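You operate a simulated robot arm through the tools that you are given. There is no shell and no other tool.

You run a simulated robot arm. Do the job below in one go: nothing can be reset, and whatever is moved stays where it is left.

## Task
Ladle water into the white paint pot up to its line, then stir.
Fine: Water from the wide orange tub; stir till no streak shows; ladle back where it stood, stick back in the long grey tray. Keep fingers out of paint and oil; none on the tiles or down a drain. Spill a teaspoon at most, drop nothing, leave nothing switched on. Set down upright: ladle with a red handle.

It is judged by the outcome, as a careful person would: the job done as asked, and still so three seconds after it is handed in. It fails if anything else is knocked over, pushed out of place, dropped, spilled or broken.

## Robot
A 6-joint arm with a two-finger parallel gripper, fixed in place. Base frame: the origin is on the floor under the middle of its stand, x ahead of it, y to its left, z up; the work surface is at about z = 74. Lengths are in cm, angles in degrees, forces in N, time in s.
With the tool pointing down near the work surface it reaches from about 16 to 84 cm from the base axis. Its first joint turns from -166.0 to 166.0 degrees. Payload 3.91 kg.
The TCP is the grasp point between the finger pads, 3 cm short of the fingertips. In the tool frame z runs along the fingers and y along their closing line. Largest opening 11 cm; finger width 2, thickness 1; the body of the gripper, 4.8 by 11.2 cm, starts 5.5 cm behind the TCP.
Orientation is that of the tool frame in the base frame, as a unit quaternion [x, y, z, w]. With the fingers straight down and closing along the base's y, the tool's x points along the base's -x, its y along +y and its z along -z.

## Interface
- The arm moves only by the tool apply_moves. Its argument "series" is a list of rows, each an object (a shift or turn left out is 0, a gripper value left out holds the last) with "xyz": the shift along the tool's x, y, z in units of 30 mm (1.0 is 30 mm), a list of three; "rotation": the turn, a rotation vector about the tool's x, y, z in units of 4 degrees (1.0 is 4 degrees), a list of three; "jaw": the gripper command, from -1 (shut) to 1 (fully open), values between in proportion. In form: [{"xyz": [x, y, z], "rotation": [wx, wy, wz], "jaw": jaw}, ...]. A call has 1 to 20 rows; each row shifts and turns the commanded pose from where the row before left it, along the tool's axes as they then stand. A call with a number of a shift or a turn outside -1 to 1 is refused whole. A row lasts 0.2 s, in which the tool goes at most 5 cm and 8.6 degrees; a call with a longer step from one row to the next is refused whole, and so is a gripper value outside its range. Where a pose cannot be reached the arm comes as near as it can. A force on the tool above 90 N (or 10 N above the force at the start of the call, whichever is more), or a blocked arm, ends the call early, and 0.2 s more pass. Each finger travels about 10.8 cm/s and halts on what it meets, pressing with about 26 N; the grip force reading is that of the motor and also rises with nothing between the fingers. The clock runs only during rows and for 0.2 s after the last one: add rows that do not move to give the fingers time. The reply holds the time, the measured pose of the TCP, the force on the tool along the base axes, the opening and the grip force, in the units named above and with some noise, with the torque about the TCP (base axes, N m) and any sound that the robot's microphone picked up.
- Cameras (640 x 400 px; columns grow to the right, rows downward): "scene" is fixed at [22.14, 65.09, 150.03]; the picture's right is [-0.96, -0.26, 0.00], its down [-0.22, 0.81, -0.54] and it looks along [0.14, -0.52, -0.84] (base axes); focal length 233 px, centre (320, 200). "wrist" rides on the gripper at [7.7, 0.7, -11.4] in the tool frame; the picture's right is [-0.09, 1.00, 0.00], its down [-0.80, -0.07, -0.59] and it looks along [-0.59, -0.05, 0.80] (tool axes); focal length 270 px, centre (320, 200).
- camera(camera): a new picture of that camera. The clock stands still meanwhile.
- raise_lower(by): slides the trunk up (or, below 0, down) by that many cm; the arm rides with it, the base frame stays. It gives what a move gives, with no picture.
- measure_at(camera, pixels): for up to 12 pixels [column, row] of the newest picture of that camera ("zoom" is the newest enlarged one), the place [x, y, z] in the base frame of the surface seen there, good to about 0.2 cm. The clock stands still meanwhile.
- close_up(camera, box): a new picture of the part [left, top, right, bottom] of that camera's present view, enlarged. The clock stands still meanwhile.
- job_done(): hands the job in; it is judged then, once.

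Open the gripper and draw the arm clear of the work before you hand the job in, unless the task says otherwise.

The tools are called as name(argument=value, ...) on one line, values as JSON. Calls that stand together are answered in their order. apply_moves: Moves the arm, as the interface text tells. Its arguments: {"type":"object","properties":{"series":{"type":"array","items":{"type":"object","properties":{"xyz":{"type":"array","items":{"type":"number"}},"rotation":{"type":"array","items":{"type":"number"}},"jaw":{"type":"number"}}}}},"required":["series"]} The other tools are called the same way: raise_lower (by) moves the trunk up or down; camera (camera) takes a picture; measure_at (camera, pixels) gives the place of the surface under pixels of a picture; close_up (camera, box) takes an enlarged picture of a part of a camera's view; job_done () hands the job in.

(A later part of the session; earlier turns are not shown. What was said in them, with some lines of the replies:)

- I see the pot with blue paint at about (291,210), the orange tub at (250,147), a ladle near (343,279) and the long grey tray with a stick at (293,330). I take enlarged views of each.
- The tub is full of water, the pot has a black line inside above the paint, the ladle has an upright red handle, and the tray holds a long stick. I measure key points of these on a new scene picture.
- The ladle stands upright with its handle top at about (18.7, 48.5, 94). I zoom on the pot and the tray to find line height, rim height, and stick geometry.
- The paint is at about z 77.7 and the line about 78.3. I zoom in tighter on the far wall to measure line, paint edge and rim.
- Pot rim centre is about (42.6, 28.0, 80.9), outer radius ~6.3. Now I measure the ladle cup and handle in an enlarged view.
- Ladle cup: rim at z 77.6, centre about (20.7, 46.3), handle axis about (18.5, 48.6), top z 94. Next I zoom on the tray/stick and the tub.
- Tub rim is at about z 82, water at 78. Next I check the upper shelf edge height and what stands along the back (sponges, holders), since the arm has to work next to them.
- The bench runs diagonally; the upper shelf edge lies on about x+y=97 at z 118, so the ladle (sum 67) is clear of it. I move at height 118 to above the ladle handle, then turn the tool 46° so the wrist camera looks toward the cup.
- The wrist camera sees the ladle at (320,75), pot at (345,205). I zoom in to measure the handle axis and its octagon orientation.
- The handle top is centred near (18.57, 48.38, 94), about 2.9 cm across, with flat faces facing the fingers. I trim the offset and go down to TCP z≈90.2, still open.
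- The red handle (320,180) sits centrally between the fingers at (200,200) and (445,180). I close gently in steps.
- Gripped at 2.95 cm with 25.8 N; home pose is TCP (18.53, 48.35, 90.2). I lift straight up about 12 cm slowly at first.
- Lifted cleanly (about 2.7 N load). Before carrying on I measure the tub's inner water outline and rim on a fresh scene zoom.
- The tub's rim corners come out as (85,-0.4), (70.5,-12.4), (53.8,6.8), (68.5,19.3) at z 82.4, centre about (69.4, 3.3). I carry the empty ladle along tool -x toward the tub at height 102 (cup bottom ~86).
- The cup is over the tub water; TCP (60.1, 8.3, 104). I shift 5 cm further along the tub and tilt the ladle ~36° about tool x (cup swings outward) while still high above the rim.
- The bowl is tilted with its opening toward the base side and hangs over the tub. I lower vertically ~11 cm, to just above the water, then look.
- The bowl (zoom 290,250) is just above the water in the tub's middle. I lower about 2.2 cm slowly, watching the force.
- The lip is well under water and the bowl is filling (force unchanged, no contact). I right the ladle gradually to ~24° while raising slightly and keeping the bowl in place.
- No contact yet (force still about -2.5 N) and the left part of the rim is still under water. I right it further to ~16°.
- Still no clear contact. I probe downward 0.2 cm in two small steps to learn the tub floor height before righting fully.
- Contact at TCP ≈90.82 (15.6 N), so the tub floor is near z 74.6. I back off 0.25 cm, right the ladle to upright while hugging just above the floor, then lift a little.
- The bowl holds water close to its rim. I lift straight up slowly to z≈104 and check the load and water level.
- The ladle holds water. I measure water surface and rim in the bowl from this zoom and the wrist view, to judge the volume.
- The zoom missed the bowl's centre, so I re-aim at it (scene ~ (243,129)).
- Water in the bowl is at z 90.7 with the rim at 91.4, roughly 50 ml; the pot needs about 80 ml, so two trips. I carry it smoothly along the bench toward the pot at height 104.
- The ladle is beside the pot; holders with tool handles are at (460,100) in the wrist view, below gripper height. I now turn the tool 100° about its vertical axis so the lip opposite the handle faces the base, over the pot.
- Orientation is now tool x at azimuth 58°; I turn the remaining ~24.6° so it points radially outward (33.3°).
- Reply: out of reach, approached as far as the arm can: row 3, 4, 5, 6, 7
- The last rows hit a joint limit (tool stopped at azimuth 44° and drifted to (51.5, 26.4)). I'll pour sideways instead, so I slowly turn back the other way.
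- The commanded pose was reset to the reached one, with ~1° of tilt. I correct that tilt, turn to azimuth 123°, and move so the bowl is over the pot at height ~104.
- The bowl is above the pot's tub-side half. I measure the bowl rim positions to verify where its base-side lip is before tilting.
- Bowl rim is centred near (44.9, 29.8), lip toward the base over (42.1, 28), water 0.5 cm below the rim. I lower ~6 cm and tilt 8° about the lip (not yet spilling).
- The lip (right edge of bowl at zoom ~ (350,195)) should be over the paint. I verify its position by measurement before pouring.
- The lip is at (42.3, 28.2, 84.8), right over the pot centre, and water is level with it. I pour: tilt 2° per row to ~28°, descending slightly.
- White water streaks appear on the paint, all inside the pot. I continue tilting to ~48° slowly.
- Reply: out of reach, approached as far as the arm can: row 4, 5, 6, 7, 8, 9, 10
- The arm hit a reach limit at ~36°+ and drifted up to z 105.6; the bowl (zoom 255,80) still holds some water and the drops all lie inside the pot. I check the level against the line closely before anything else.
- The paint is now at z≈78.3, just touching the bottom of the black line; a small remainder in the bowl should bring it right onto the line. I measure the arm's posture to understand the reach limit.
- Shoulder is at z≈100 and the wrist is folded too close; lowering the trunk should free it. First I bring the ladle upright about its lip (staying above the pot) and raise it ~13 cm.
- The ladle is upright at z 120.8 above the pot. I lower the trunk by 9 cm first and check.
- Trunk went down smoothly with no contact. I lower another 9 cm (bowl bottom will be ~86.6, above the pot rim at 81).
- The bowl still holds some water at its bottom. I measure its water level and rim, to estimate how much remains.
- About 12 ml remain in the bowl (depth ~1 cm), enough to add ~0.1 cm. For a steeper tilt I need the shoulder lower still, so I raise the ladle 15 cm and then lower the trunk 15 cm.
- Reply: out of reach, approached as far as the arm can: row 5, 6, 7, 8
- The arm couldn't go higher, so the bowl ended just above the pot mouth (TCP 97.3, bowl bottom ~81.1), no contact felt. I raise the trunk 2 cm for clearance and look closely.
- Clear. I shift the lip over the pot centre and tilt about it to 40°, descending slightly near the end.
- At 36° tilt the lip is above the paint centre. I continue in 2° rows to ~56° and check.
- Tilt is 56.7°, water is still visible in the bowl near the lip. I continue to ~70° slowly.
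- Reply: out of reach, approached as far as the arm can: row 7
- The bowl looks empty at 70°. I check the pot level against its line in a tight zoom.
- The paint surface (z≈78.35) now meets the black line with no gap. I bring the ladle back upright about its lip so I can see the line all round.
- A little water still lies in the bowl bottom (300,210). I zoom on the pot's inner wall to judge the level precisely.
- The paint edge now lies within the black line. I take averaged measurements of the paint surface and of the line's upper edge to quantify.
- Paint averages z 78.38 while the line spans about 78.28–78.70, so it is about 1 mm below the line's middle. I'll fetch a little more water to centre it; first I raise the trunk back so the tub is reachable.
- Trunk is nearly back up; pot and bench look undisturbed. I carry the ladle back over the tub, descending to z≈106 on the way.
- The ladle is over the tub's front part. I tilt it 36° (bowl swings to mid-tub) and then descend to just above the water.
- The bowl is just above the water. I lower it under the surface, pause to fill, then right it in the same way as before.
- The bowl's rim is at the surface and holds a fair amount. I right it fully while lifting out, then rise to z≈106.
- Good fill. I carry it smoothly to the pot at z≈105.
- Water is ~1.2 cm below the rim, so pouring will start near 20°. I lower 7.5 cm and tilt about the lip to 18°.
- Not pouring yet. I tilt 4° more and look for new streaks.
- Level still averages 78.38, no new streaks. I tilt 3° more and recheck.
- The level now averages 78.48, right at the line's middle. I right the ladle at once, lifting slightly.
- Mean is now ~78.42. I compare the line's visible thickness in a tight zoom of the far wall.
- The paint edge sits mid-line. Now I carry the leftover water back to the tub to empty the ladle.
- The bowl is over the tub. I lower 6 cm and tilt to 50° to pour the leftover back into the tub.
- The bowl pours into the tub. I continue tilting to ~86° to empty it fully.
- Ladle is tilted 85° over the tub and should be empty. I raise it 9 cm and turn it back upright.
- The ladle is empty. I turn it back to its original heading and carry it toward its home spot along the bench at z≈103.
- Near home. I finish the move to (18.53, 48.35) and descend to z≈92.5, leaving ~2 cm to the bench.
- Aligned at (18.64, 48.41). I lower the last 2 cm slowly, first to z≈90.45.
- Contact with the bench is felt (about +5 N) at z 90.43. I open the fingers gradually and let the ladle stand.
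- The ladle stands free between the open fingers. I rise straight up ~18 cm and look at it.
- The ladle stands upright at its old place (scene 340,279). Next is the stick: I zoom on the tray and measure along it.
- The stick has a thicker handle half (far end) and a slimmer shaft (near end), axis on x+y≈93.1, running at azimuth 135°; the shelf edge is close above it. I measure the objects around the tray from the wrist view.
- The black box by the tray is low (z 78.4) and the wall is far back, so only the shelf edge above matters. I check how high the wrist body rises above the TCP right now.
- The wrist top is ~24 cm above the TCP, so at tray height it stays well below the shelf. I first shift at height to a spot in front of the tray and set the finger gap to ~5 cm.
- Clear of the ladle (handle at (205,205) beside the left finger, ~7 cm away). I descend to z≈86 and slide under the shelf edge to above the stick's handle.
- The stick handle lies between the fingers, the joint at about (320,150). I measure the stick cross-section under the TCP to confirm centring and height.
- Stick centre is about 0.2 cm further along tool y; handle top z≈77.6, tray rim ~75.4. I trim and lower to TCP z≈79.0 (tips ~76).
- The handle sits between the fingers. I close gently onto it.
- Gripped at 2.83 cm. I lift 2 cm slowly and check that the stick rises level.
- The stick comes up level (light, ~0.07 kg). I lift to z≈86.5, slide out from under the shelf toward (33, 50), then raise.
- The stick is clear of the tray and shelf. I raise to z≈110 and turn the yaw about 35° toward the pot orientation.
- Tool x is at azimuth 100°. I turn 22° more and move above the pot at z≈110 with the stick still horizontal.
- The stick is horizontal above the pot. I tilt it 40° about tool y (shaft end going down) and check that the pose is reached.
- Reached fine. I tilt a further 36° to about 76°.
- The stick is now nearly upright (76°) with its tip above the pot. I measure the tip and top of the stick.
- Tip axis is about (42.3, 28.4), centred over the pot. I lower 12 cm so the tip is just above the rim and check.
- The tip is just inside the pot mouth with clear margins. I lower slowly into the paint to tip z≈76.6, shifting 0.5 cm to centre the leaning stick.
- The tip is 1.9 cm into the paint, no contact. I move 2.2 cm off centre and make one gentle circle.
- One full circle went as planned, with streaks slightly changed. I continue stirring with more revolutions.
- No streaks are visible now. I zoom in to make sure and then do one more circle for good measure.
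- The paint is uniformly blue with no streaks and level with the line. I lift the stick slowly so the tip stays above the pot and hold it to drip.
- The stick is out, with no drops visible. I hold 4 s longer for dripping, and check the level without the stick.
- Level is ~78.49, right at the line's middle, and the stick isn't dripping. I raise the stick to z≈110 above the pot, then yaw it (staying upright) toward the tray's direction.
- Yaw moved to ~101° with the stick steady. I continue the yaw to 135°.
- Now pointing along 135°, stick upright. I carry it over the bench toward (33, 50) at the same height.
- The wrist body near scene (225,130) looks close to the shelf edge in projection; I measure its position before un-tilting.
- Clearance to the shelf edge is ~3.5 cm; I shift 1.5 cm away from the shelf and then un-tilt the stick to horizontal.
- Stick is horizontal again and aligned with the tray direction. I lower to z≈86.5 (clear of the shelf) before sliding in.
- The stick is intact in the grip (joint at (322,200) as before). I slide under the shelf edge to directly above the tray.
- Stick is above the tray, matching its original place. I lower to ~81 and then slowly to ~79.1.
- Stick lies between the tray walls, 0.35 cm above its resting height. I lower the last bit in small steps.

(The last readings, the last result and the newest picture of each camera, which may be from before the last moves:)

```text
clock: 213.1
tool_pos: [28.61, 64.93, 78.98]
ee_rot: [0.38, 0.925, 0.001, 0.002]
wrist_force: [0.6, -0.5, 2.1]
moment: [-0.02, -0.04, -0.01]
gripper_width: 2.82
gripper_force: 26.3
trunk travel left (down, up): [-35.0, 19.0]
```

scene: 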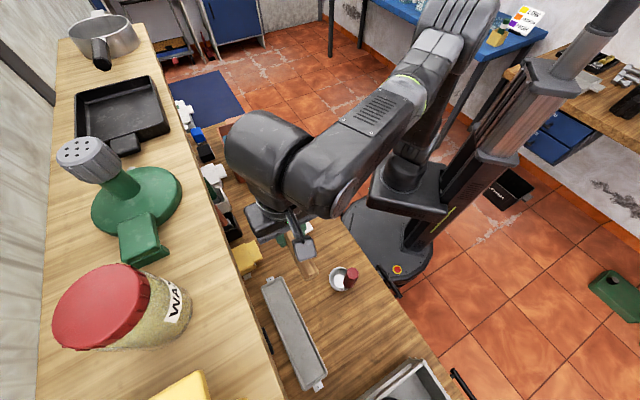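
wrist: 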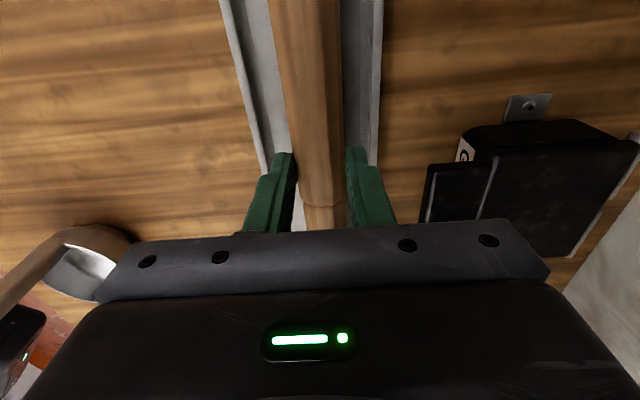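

Light contact with the tray (≈3 N). I open the fingers gradually to a 5 cm gap.

apply_moves(series=[{"jaw": -0.6}, {"jaw": -0.5}, {"jaw": -0.44}, {"jaw": -0.36}, {"jaw": -0.25}, {"jaw": -0.09}, {}, {}])

camera(camera="wrist")

```text
clock: 214.9
tool_pos: [28.61, 64.93, 78.91]
ee_rot: [0.382, 0.924, 0.001, 0.002]
wrist_force: [-0.6, -0.9, -0.5]
moment: [-0.01, -0.04, 0.0]
gripper_width: 5.0
gripper_force: 0.0
trunk travel left (down, up): [-35.0, 19.0]
```

```text
taken
```

wrist: 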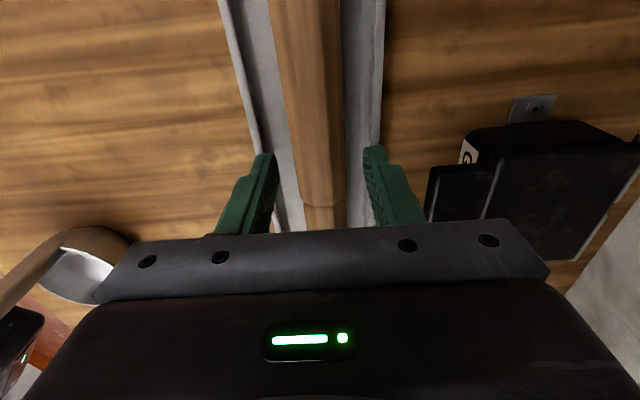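

The stick rests in the tray, free of the fingers. I raise straight up to z≈86.5, then slide out from under the shelf.

apply_moves(series=[{"xyz": [0, 0, -0.2]}, {"xyz": [0, 0, -0.5]}, {"xyz": [0, 0, -0.7]}, {"xyz": [0, 0, -0.7]}, {"xyz": [0, 0, -0.4]}, {"xyz": [-0.4, -0.25, 0]}, {"xyz": [-0.7, -0.4, 0]}, {"xyz": [-0.8, -0.48, 0]}, {"xyz": [-0.8, -0.48, 0]}, {"xyz": [-0.8, -0.48, 0]}, {"xyz": [-0.7, -0.4, 0]}, {"xyz": [-0.4, -0.25, 0]}, {}])

camera(camera="scene")

```text
clock: 217.7
tool_pos: [32.63, 49.39, 86.43]
ee_rot: [0.382, 0.924, 0.0, 0.001]
wrist_force: [0.2, 0.2, -1.0]
moment: [-0.01, -0.01, 0.02]
gripper_width: 5.03
gripper_force: 0.1
trunk travel left (down, up): [-35.0, 19.0]
```

```text
taken
```

scene: 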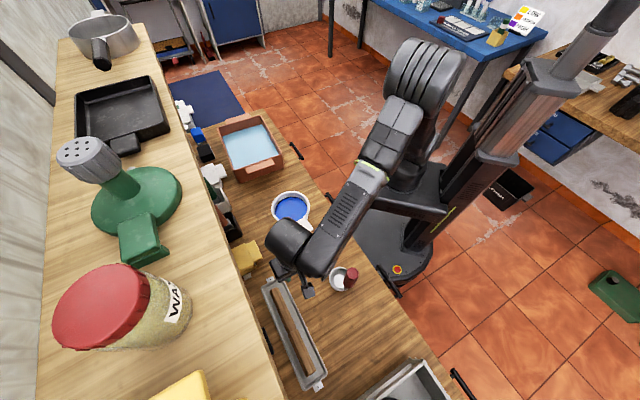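

The stick is back in the tray. I raise the arm and draw it back toward its starting area, fully open and clear of the bench items.

apply_moves(series=[{"xyz": [0, 0, -0.6]}, {"xyz": [0, 0, -0.95]}, {"xyz": [0, 0, -1]}, {"xyz": [0, 0, -1]}, {"xyz": [0, 0, -1]}, {"xyz": [0, 0, -1]}, {"xyz": [0, 0, -1]}, {"xyz": [0, 0, -1]}, {"xyz": [0, 0, -1]}, {"xyz": [0, 0, -0.8]}, {"xyz": [-0.5, -0.6, 0], "jaw": 0.3}, {"xyz": [-0.65, -0.785, 0], "jaw": 1}, {"xyz": [-0.65, -0.785, 0]}, {"xyz": [-0.65, -0.785, 0]}, {"xyz": [-0.65, -0.785, 0]}, {"xyz": [-0.65, -0.785, 0]}, {"xyz": [-0.65, -0.785, 0]}, {"xyz": [-0.65, -0.785, 0]}, {"xyz": [-0.5, -0.6, 0]}, {}])

camera(camera="scene")

close_up(camera="scene", box=[240, 170, 380, 300])

close_up(camera="scene", box=[255, 265, 335, 395])

```text
clock: 221.9
tool_pos: [30.1, 23.41, 114.73]
ee_rot: [0.381, 0.925, 0.001, 0.001]
wrist_force: [0.3, -0.6, -1.0]
moment: [0.01, 0.02, -0.01]
gripper_width: 10.98
gripper_force: 0.0
trunk travel left (down, up): [-35.0, 19.0]
```

```text
taken
```

scene: 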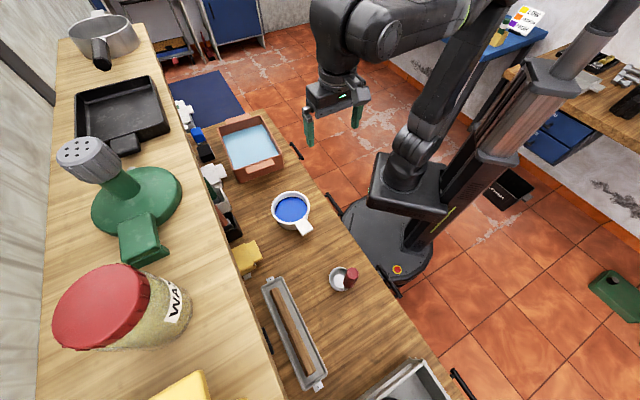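

```text
3.08 times, centred on (310, 235) of scene
```

zoom: 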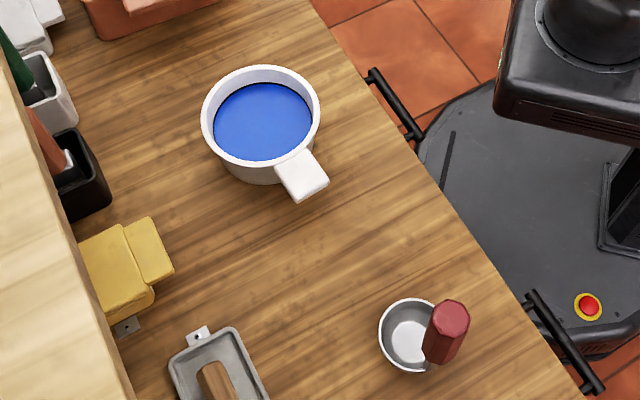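

```text
3.08 times, centred on (295, 330) of scene
```

zoom: 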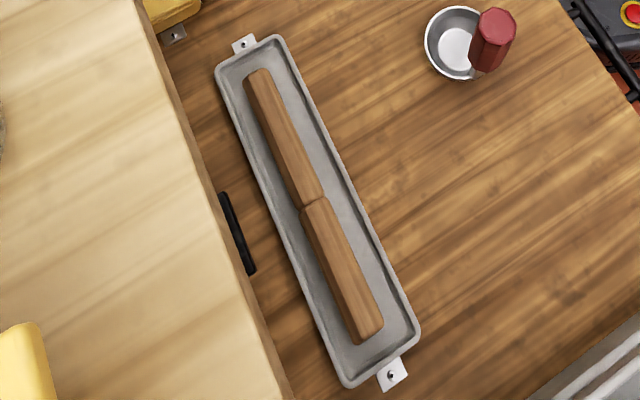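

Ladle and stick are back exactly as they stood, pot unmoved. I make final close checks of the paint and bench for streaks, drips or spills.

close_up(camera="scene", box=[264, 182, 322, 240])

close_up(camera="scene", box=[210, 90, 330, 200])

close_up(camera="scene", box=[310, 250, 374, 300])

measure_at(camera="zoom", pixels=[[400, 180], [290, 137], [220, 220], [245, 292], [300, 323], [290, 240]])

camera(camera="wrist")

```text
6.90 times, centred on (293, 211) of scene
```

zoom: 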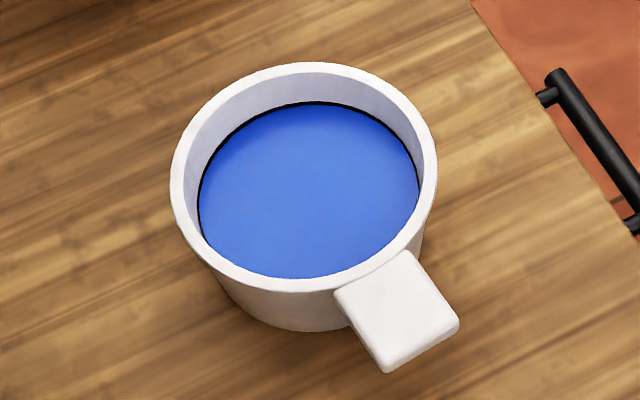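

```text
3.64 times, centred on (270, 145) of scene
```

zoom: 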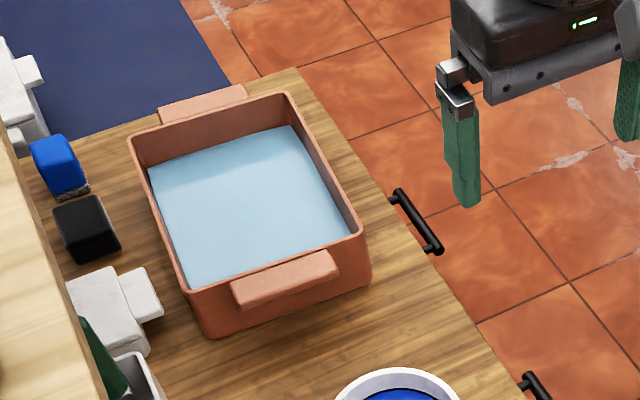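

```text
8.00 times, centred on (342, 275) of scene
```

zoom: 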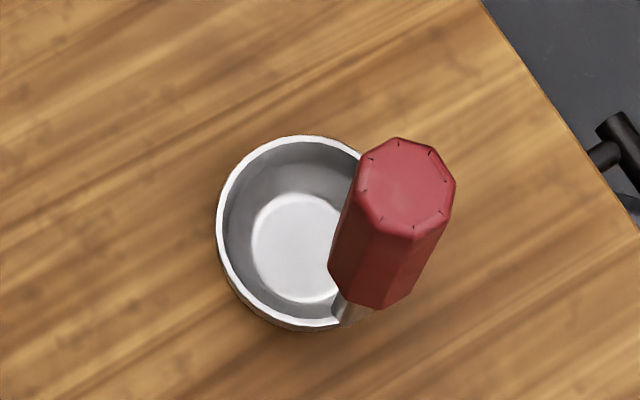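

```text
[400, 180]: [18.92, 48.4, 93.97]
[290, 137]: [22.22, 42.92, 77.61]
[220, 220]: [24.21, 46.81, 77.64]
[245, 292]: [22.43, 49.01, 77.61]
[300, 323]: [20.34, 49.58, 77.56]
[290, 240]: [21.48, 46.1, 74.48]
```

```text
taken
```

wrist: 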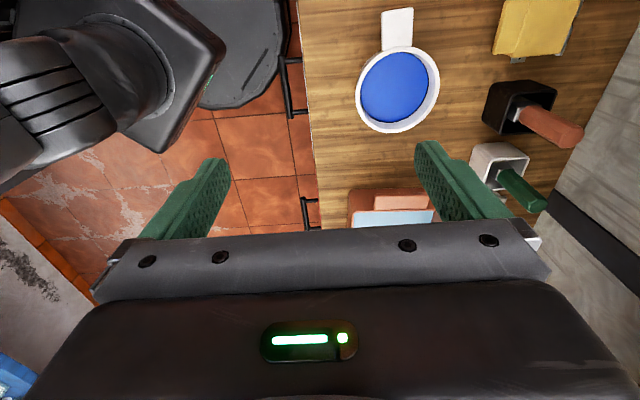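

The paint is evenly blue and level with the line. The ladle stands upright on its original spot, the stick is in the tray, and I see no spills on the bench or tiles. The gripper is open and clear, so I hand the job in.

job_done()

```text
The job is handed in.
```

The white paint pot is filled to its line with water from the orange tub and stirred. It took two ladlefuls, and the leftover water went back into the tub. I have handed the job in, but no verdict came back.

- **Paint:** the surface measures about z 78.5 cm, the middle of the black line. No streaks were visible after five turns with the stick.
- **Ladle:** it is empty and upright, and its measured position matches where it stood at the start.
- **Stick:** it is back in the long grey tray in nearly its original position. I held it over the pot for several seconds first and saw no drips.
- **Spills and surroundings:** I saw no water or paint on the bench or tiles, and nothing knocked over or moved. The fingers stayed well clear of the paint.
- **Tub:** the ladle touched the tub floor once, at about 16 N, while I was finding its depth. The tub did not visibly move.
- **Arm:** it is drawn back with the gripper open. The trunk sits 5 cm lower than at the start.
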